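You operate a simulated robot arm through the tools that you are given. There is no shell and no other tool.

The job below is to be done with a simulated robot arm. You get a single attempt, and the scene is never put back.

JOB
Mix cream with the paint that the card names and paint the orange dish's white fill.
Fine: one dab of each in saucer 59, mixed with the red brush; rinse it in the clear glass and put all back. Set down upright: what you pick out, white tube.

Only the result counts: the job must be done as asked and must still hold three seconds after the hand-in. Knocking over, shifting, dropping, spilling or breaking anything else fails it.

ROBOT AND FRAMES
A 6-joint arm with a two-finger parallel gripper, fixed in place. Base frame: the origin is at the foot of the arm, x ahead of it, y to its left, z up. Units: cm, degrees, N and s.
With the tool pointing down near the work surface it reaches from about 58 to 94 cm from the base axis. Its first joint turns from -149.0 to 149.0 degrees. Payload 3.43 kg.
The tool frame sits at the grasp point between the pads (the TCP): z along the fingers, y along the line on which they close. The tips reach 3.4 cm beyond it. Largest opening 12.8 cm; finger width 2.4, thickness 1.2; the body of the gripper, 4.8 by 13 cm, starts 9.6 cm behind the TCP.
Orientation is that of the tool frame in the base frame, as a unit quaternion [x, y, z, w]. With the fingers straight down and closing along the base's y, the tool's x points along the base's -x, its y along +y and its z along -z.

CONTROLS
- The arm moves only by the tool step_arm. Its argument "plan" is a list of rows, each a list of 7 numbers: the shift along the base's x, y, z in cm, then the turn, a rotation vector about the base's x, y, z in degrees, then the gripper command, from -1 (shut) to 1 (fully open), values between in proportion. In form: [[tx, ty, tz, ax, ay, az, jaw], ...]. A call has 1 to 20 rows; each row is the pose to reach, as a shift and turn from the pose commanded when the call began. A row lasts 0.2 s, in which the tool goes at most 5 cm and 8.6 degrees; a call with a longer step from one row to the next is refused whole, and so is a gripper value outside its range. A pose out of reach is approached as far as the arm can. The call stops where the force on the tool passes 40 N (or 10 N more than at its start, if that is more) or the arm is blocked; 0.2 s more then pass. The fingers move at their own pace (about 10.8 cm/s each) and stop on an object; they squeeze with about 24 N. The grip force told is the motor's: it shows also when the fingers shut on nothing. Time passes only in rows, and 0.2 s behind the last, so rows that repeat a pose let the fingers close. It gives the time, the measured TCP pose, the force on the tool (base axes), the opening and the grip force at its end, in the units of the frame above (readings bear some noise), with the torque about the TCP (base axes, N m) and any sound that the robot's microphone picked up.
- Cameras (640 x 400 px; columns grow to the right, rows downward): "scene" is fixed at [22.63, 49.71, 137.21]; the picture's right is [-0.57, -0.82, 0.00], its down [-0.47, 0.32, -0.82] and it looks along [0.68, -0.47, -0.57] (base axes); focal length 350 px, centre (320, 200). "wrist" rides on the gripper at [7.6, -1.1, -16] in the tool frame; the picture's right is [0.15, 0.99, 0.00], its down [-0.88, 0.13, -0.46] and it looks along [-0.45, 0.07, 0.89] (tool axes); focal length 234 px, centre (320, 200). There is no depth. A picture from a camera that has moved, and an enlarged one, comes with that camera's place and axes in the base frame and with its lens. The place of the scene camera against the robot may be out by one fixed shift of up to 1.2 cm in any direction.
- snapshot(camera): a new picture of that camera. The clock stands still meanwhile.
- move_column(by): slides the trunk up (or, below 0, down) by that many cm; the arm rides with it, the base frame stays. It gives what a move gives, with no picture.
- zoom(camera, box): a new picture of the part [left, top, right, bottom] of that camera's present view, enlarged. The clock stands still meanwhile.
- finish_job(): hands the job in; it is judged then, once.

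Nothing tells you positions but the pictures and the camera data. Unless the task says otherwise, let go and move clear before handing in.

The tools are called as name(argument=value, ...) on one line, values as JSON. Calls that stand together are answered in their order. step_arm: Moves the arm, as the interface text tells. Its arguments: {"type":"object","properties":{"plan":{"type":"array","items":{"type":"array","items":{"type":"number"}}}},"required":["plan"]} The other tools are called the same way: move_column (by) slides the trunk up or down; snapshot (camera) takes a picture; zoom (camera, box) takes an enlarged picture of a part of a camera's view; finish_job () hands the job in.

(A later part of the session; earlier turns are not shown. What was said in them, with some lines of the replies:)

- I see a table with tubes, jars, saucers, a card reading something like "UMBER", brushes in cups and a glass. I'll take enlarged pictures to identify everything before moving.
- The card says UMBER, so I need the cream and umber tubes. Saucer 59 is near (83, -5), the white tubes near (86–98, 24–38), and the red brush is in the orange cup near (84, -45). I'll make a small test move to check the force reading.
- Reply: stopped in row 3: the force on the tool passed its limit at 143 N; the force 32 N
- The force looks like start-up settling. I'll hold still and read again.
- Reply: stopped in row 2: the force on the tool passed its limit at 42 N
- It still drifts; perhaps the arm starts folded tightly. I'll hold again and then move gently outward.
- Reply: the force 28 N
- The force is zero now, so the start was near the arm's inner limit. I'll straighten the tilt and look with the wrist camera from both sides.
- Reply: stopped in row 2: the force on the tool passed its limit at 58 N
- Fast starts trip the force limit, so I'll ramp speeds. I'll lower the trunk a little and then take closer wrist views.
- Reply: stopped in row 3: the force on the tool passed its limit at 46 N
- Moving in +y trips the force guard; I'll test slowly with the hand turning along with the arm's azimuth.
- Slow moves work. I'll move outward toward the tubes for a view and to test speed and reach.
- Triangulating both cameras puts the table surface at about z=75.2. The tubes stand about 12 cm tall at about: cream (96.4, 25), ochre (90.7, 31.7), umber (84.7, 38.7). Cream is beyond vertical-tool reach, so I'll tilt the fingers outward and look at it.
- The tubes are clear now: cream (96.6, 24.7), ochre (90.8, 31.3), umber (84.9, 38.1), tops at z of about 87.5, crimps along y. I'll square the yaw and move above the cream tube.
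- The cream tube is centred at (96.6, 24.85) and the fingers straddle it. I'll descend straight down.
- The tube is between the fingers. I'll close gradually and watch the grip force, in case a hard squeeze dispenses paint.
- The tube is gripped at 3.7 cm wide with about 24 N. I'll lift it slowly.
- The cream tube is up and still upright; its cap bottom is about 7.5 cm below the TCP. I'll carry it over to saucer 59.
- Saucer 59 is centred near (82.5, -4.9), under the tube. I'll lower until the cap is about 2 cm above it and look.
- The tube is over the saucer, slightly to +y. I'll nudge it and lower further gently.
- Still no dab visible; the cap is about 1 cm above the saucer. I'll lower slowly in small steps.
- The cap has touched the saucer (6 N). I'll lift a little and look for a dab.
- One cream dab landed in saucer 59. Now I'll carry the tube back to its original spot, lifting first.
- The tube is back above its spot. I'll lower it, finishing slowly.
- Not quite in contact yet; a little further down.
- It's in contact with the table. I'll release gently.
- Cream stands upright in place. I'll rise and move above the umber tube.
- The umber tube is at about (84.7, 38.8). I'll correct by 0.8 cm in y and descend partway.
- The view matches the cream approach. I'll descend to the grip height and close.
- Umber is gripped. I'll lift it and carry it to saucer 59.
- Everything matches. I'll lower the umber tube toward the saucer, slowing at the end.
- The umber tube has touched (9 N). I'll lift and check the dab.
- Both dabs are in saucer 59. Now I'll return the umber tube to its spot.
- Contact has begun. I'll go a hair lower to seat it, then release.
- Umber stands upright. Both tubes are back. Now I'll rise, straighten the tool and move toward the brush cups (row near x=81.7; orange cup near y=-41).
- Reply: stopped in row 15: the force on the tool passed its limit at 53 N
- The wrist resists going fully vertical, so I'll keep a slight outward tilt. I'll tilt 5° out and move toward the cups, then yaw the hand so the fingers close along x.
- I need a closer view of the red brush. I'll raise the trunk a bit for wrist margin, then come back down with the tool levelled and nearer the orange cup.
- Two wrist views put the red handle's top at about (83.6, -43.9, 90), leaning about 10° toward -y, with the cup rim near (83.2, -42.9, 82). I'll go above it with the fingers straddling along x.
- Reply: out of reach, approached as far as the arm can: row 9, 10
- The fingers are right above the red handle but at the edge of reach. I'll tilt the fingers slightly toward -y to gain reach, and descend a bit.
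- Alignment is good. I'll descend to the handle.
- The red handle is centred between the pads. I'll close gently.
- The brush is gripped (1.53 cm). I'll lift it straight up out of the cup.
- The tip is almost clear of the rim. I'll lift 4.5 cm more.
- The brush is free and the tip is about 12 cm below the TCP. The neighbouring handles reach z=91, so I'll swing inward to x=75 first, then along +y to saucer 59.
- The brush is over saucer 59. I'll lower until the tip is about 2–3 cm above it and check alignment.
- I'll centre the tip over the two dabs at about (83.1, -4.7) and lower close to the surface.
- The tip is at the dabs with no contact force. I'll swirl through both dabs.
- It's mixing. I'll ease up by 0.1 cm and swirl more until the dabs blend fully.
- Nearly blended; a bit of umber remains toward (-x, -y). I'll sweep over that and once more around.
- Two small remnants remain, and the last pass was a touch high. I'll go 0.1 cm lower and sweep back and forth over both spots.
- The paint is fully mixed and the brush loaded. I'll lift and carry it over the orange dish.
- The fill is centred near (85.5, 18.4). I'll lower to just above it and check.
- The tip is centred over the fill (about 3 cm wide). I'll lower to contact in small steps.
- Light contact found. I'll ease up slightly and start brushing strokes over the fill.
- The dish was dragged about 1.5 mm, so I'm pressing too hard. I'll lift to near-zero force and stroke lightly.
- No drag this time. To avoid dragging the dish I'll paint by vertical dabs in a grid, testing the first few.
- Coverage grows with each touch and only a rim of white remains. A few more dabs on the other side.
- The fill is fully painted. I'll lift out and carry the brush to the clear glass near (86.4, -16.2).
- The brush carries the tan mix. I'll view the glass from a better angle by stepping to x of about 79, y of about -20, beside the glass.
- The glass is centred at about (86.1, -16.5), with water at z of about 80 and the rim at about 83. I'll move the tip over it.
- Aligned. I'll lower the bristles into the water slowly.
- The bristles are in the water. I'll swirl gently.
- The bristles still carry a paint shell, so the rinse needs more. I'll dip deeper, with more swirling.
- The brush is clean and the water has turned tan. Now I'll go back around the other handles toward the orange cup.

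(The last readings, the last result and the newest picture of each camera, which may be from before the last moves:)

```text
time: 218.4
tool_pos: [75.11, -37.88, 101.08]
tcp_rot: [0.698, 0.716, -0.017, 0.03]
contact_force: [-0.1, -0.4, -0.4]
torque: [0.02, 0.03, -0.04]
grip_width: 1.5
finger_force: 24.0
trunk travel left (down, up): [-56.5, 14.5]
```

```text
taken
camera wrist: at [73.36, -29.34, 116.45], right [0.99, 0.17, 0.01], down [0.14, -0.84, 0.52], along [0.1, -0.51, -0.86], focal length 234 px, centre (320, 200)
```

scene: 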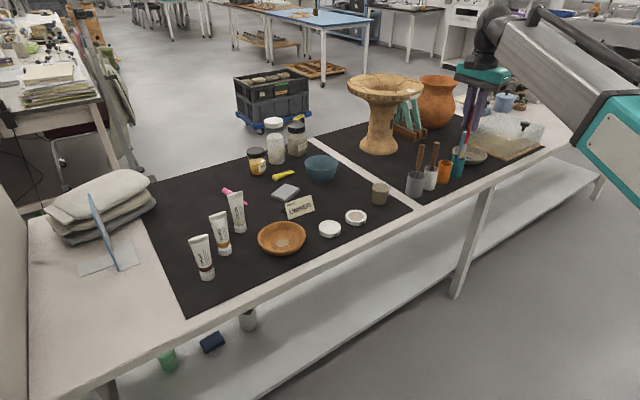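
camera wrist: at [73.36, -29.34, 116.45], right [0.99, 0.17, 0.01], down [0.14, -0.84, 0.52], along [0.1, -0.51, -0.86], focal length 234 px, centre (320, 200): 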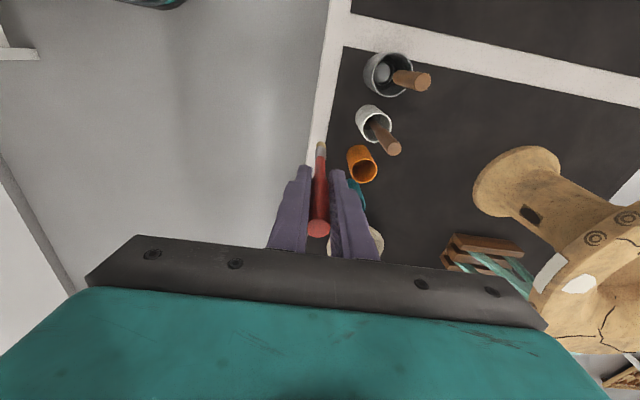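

step_arm(plan=[[0.2, -0.4, 0, 0, 0, 0, -1], [0.7, -1.2, 0, 0, 0, 0, -1], [1.5, -2.2, -0.2, 0, 0, 0, -1], [2.6, -3.2, -0.4, 0, 0, 0, -1], [3.9, -4, -0.7, 0, 0, 0, -1], [5.2, -4.6, -1, 0, 0, 0, -1], [6.5, -4.9, -1.2, 0, 0, 0, -1], [7.5, -5, -1.4, 0, 0, 0, -1], [8.1, -5, -1.4, 0, 0, 0, -1], [8.25, -5, -1.4, 0, 0, 0, -1], [8.25, -5, -1.4, 0, 0, 0, -1]])

zoom(camera="wrist", box=[250, 60, 390, 260])

zoom(camera="scene", box=[400, 80, 500, 200])

```text
time: 220.8
tool_pos: [83.33, -43.0, 99.58]
tcp_rot: [0.698, 0.715, -0.017, 0.03]
contact_force: [-0.9, -0.2, 0.1]
torque: [0.01, 0.03, -0.01]
grip_width: 1.5
finger_force: 23.8
trunk travel left (down, up): [-56.5, 14.5]
```

```text
2.00 times, centred on (320, 160) of wrist
camera zoom: at [81.61, -34.4, 115.06], right [0.99, 0.17, 0.01], down [0.14, -0.84, 0.52], along [0.1, -0.51, -0.86], focal length 468 px, centre (320, 280)
```

zoom: 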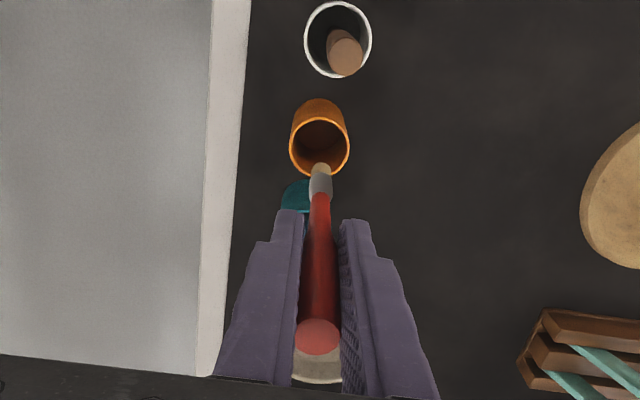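

```text
3.33 times, centred on (450, 140) of scene
camera zoom: at [22.63, 49.71, 137.21], right [-0.57, -0.82, 0.0], down [-0.47, 0.32, -0.82], along [0.68, -0.47, -0.57], focal length 1168 px, centre (-113, 400)
```

zoom: 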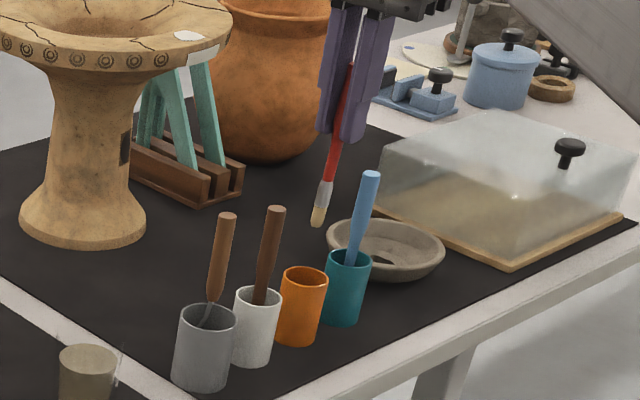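

The pose matches the lift-out view, with the tip over the cup mouth. I'll lower it back in stages.

step_arm(plan=[[0, 0, -0.3, 0, 0, 0, -1], [0, 0, -1, 0, 0, 0, -1], [0, 0, -2, 0, 0, 0, -1], [0, 0, -3.1, 0, 0, 0, -1], [0, 0, -4.2, 0, 0, 0, -1], [0, 0, -5.2, 0, 0, 0, -1], [0, 0, -5.8, 0, 0, 0, -1], [0, 0, -6, 0, 0, 0, -1], [0, 0, -6, 0, 0, 0, -1]])

zoom(camera="wrist", box=[270, 80, 370, 200])

zoom(camera="scene", box=[420, 120, 490, 190])

```text
time: 222.8
tool_pos: [83.28, -42.86, 93.6]
tcp_rot: [0.697, 0.716, -0.017, 0.031]
contact_force: [0.3, 0.3, -0.7]
torque: [-0.02, 0.03, 0.03]
grip_width: 1.49
finger_force: 23.9
trunk travel left (down, up): [-56.5, 14.5]
```

```text
3.33 times, centred on (320, 140) of wrist
camera zoom: at [81.58, -34.39, 109.03], right [0.99, 0.17, 0.01], down [0.14, -0.84, 0.52], along [0.1, -0.51, -0.86], focal length 781 px, centre (320, 400)
```

zoom: 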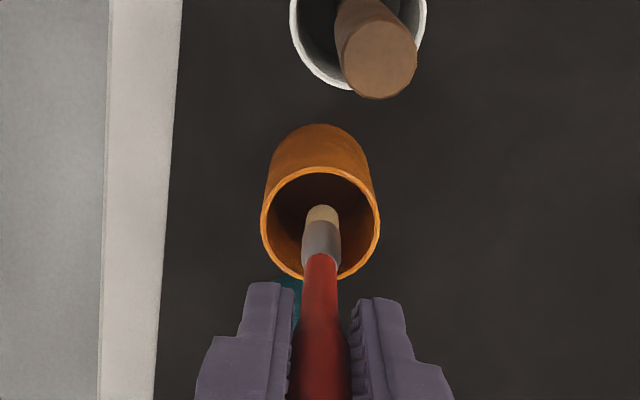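

```text
5.71 times, centred on (455, 155) of scene
camera zoom: at [22.63, 49.71, 137.21], right [-0.57, -0.82, 0.0], down [-0.47, 0.32, -0.82], along [0.68, -0.47, -0.57], focal length 2002 px, centre (-451, 457)
```

zoom: 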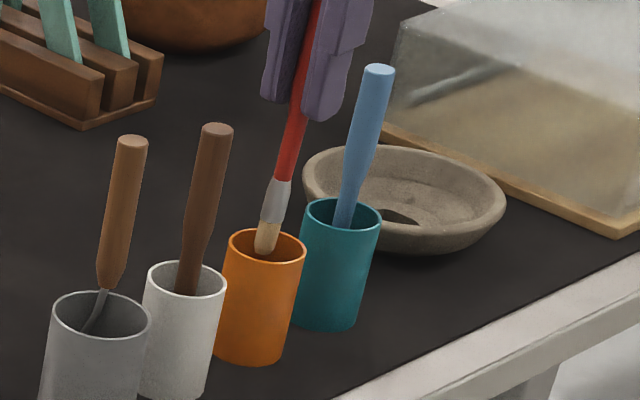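

The tip has entered the cup cleanly. Continuing down slowly.

step_arm(plan=[[0, 0, -0.3, 0, 0, 0, -1], [0, 0, -0.9, 0, 0, 0, -1], [0, 0, -1.7, 0, 0, 0, -1], [0, 0, -2.6, 0, 0, 0, -1], [0, 0, -3.5, 0, 0, 0, -1], [0, 0, -4.3, 0, 0, 0, -1], [0, 0, -4.9, 0, 0, 0, -1], [0, 0, -5.3, 0, 0, 0, -1], [0, 0, -5.5, 0, 0, 0, -1], [0, 0, -5.5, 0, 0, 0, -1]])

zoom(camera="wrist", box=[270, 80, 390, 260])

zoom(camera="scene", box=[420, 120, 490, 190])

```text
time: 225.0
tool_pos: [83.3, -42.85, 88.06]
tcp_rot: [0.697, 0.716, -0.017, 0.031]
contact_force: [0.7, -0.3, -0.9]
torque: [-0.02, -0.02, -0.02]
grip_width: 1.5
finger_force: 24.2
trunk travel left (down, up): [-56.5, 14.5]
```

```text
2.22 times, centred on (330, 170) of wrist
camera zoom: at [81.63, -34.33, 103.55], right [0.99, 0.17, 0.01], down [0.14, -0.84, 0.52], along [0.1, -0.51, -0.86], focal length 520 px, centre (298, 267)
```

zoom: 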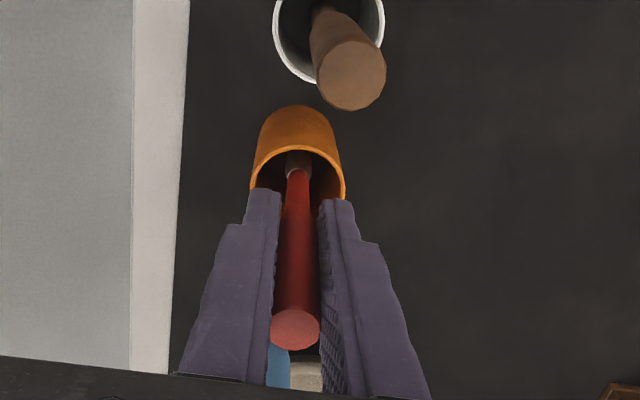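

```text
5.71 times, centred on (455, 155) of scene
camera zoom: at [22.63, 49.71, 137.21], right [-0.57, -0.82, 0.0], down [-0.47, 0.32, -0.82], along [0.68, -0.47, -0.57], focal length 2002 px, centre (-451, 457)
```

zoom: 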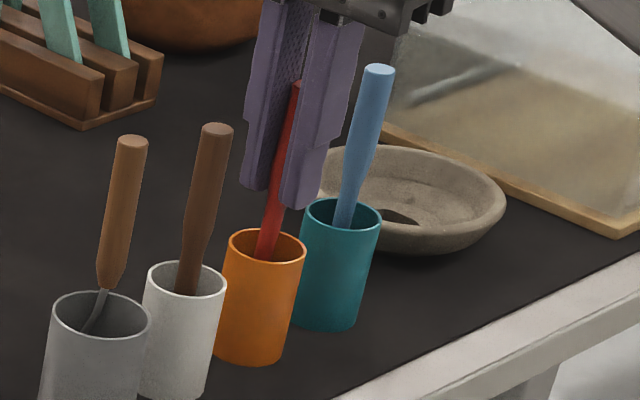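

step_arm(plan=[[0, 0, -0.15, 0, 0, 0, -1], [0, 0, -0.3, 0, 0, 0, -1], [0, 0, -0.4, 0, 0, 0, -1], [0, 0, -0.4, 0, 0, 0, -1]])

step_arm(plan=[[0, 0, -0.1, 0, 0, 0, -1], [0, 0, -0.15, 0, 0, 0, -1], [0, 0, -0.15, 0, 0, 0, -1]])

```text
time: 226.0
tool_pos: [83.49, -42.92, 87.77]
tcp_rot: [0.698, 0.715, -0.017, 0.032]
contact_force: [-0.1, -0.3, 0.5]
torque: [-0.02, -0.02, 0.01]
grip_width: 1.5
finger_force: 23.9
trunk travel left (down, up): [-56.5, 14.5]
```

```text
time: 226.8
tool_pos: [83.33, -42.89, 87.54]
tcp_rot: [0.698, 0.716, -0.017, 0.031]
contact_force: [-0.6, 0.4, 0.1]
torque: [0.0, -0.02, 0.02]
grip_width: 1.52
finger_force: 24.1
trunk travel left (down, up): [-56.5, 14.5]
```

Almost at the original height. I'll lower 0.1 more, then release.

step_arm(plan=[[0, 0, -0.08, 0, 0, 0, -1], [0, 0, -0.1, 0, 0, 0, -1]])

step_arm(plan=[[0, 0, 0, 0, 0, 0, -0.76], [0, 0, 0, 0, 0, 0, -0.74], [0, 0, 0, 0, 0, 0, -0.7], [0, 0, 0, 0, 0, 0, -0.65], [0, 0, 0, 0, 0, 0, -0.55], [0, 0, 0, 0, 0, 0, -0.4], [0, 0, 0, 0, 0, 0, -0.4]])

zoom(camera="wrist", box=[270, 80, 390, 260])

zoom(camera="scene", box=[420, 120, 490, 190])

```text
time: 227.4
tool_pos: [83.47, -42.87, 87.42]
tcp_rot: [0.697, 0.716, -0.016, 0.032]
contact_force: [0.0, 0.2, -0.2]
torque: [0.01, 0.0, 0.02]
grip_width: 1.53
finger_force: 23.9
trunk travel left (down, up): [-56.5, 14.5]
```

```text
time: 229.0
tool_pos: [83.34, -42.94, 87.5]
tcp_rot: [0.698, 0.715, -0.017, 0.031]
contact_force: [0.0, 0.4, -0.5]
torque: [0.03, 0.0, 0.02]
grip_width: 3.84
finger_force: 0.1
trunk travel left (down, up): [-56.5, 14.5]
```

```text
2.22 times, centred on (330, 170) of wrist
camera zoom: at [81.63, -34.39, 102.92], right [0.99, 0.17, 0.01], down [0.14, -0.84, 0.52], along [0.1, -0.51, -0.86], focal length 520 px, centre (298, 267)
```

zoom: 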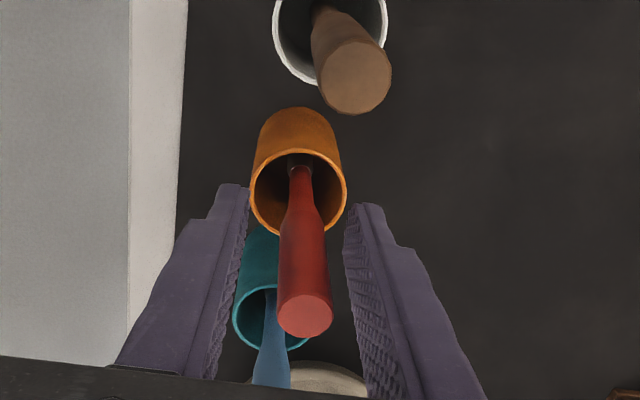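

```text
5.71 times, centred on (455, 155) of scene
camera zoom: at [22.63, 49.71, 137.21], right [-0.57, -0.82, 0.0], down [-0.47, 0.32, -0.82], along [0.68, -0.47, -0.57], focal length 2002 px, centre (-451, 457)
```

zoom: 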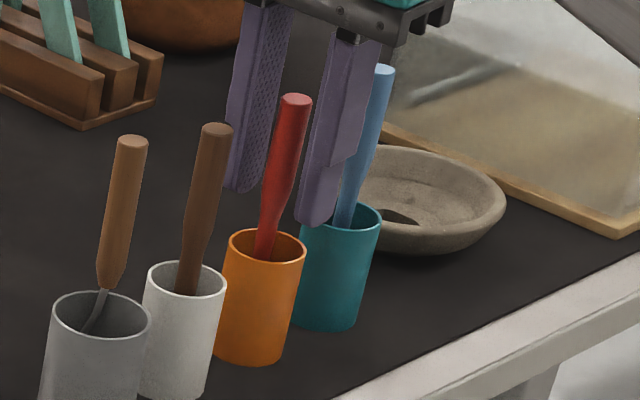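

The brush is back in the orange cup at its original lean. I'll rise straight up and away, then check everything.

step_arm(plan=[[0, 0, 0.3, 0, 0, 0, -0.4], [0, 0, 1, 0, 0, 0, -0.4], [0, 0, 2, 0, 0, 0, -0.4], [0, 0, 3.2, 0, 0, 0, -0.4], [0, 0, 4.6, 0, 0, 0, -0.4], [0, 0, 6, 0, 0, 0, -0.4], [0, 0, 7.4, 0, 0, 0, -0.4], [0, 0, 8.8, 0, 0, 0, -0.4], [-0.3, 0.1, 10.2, 0, 0, 0, -0.4], [-1, 0.4, 11.6, 0, 0, 0, -0.4], [-2, 1, 12.8, 0, 0, 0, -0.4], [-3.2, 1.8, 13.6, 0, 0, 0, -0.4], [-4.6, 2.8, 14, 0, 0, 0, -0.4], [-6, 3.8, 14, 0, 0, 0, -0.4], [-7.2, 4.8, 14, 0, 0, 0, -0.4], [-8, 5.6, 14, 0, 0, 0, -0.4], [-8.3, 6, 14, 0, 0, 0, -0.4], [-8.3, 6, 14, 0, 0, 0, -0.4]])

snapshot(camera="scene")

zoom(camera="scene", box=[170, 170, 330, 290])

zoom(camera="scene", box=[300, 130, 480, 250])

```text
time: 232.8
tool_pos: [74.95, -36.93, 101.6]
tcp_rot: [0.698, 0.715, -0.016, 0.031]
contact_force: [0.9, -0.1, -0.1]
torque: [-0.01, 0.01, 0.01]
grip_width: 3.87
finger_force: 0.1
trunk travel left (down, up): [-56.5, 14.5]
```

```text
taken
```

scene: 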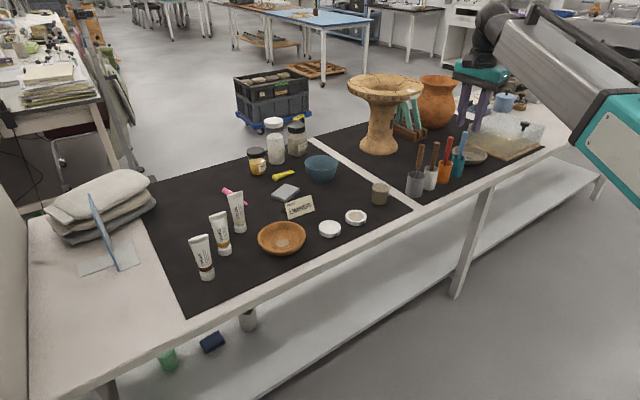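

```text
3.33 times, centred on (250, 230) of scene
camera zoom: at [22.63, 49.71, 137.21], right [-0.57, -0.82, 0.0], down [-0.47, 0.32, -0.82], along [0.68, -0.47, -0.57], focal length 1168 px, centre (553, 100)
```

zoom: 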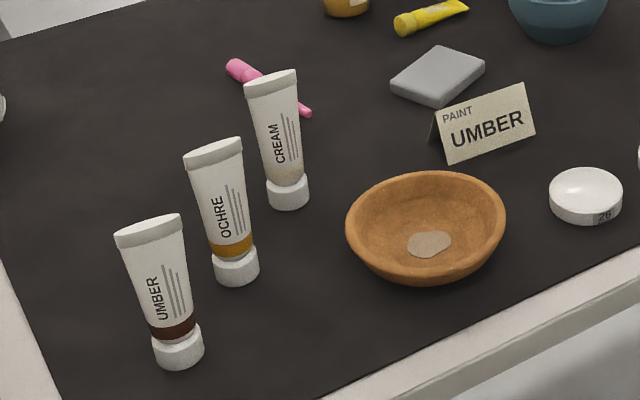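

```text
3.33 times, centred on (390, 190) of scene
camera zoom: at [22.63, 49.71, 137.21], right [-0.57, -0.82, 0.0], down [-0.47, 0.32, -0.82], along [0.68, -0.47, -0.57], focal length 1168 px, centre (87, 233)
```

zoom: 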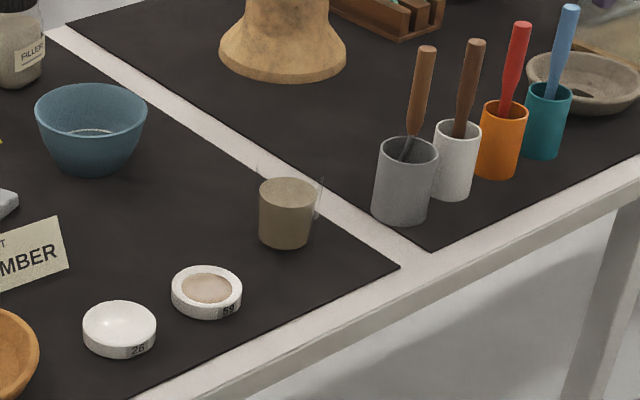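

Checks out. Both white tubes stand upright at their spots, the dish's fill is painted tan and saucer 59 holds the mix. The glass has rinse water in it, and the clean red brush is back in the orange cup with the gripper clear. Handing in.

finish_job()

```text
The job is handed in.
```

I painted the orange dish's white fill with a mix of cream and umber, the paint the card named, and handed the job in. I haven't been told how it was judged.

- **Mixing:** Saucer 59 got one dab of cream and one of umber. I mixed them with the red brush until no separate colour was left.
- **Painting:** The white fill is fully covered in the tan mix. While I was brushing, the dish was dragged about 1.5 mm across the table, so I switched to light vertical dabs and it didn't move again.
- **Rinsing:** The first dip in the clear glass left paint on the bristles. A deeper second rinse cleaned them, and the water is now tan.
- **Putting back:** The cream and umber tubes stand upright on their caps, cream almost exactly in place and umber about 2 mm off its original position. The red brush is back in the orange cup, bristles down.

In the last pictures nothing was knocked over, spilled or broken. The gripper was open and clear before I handed in.
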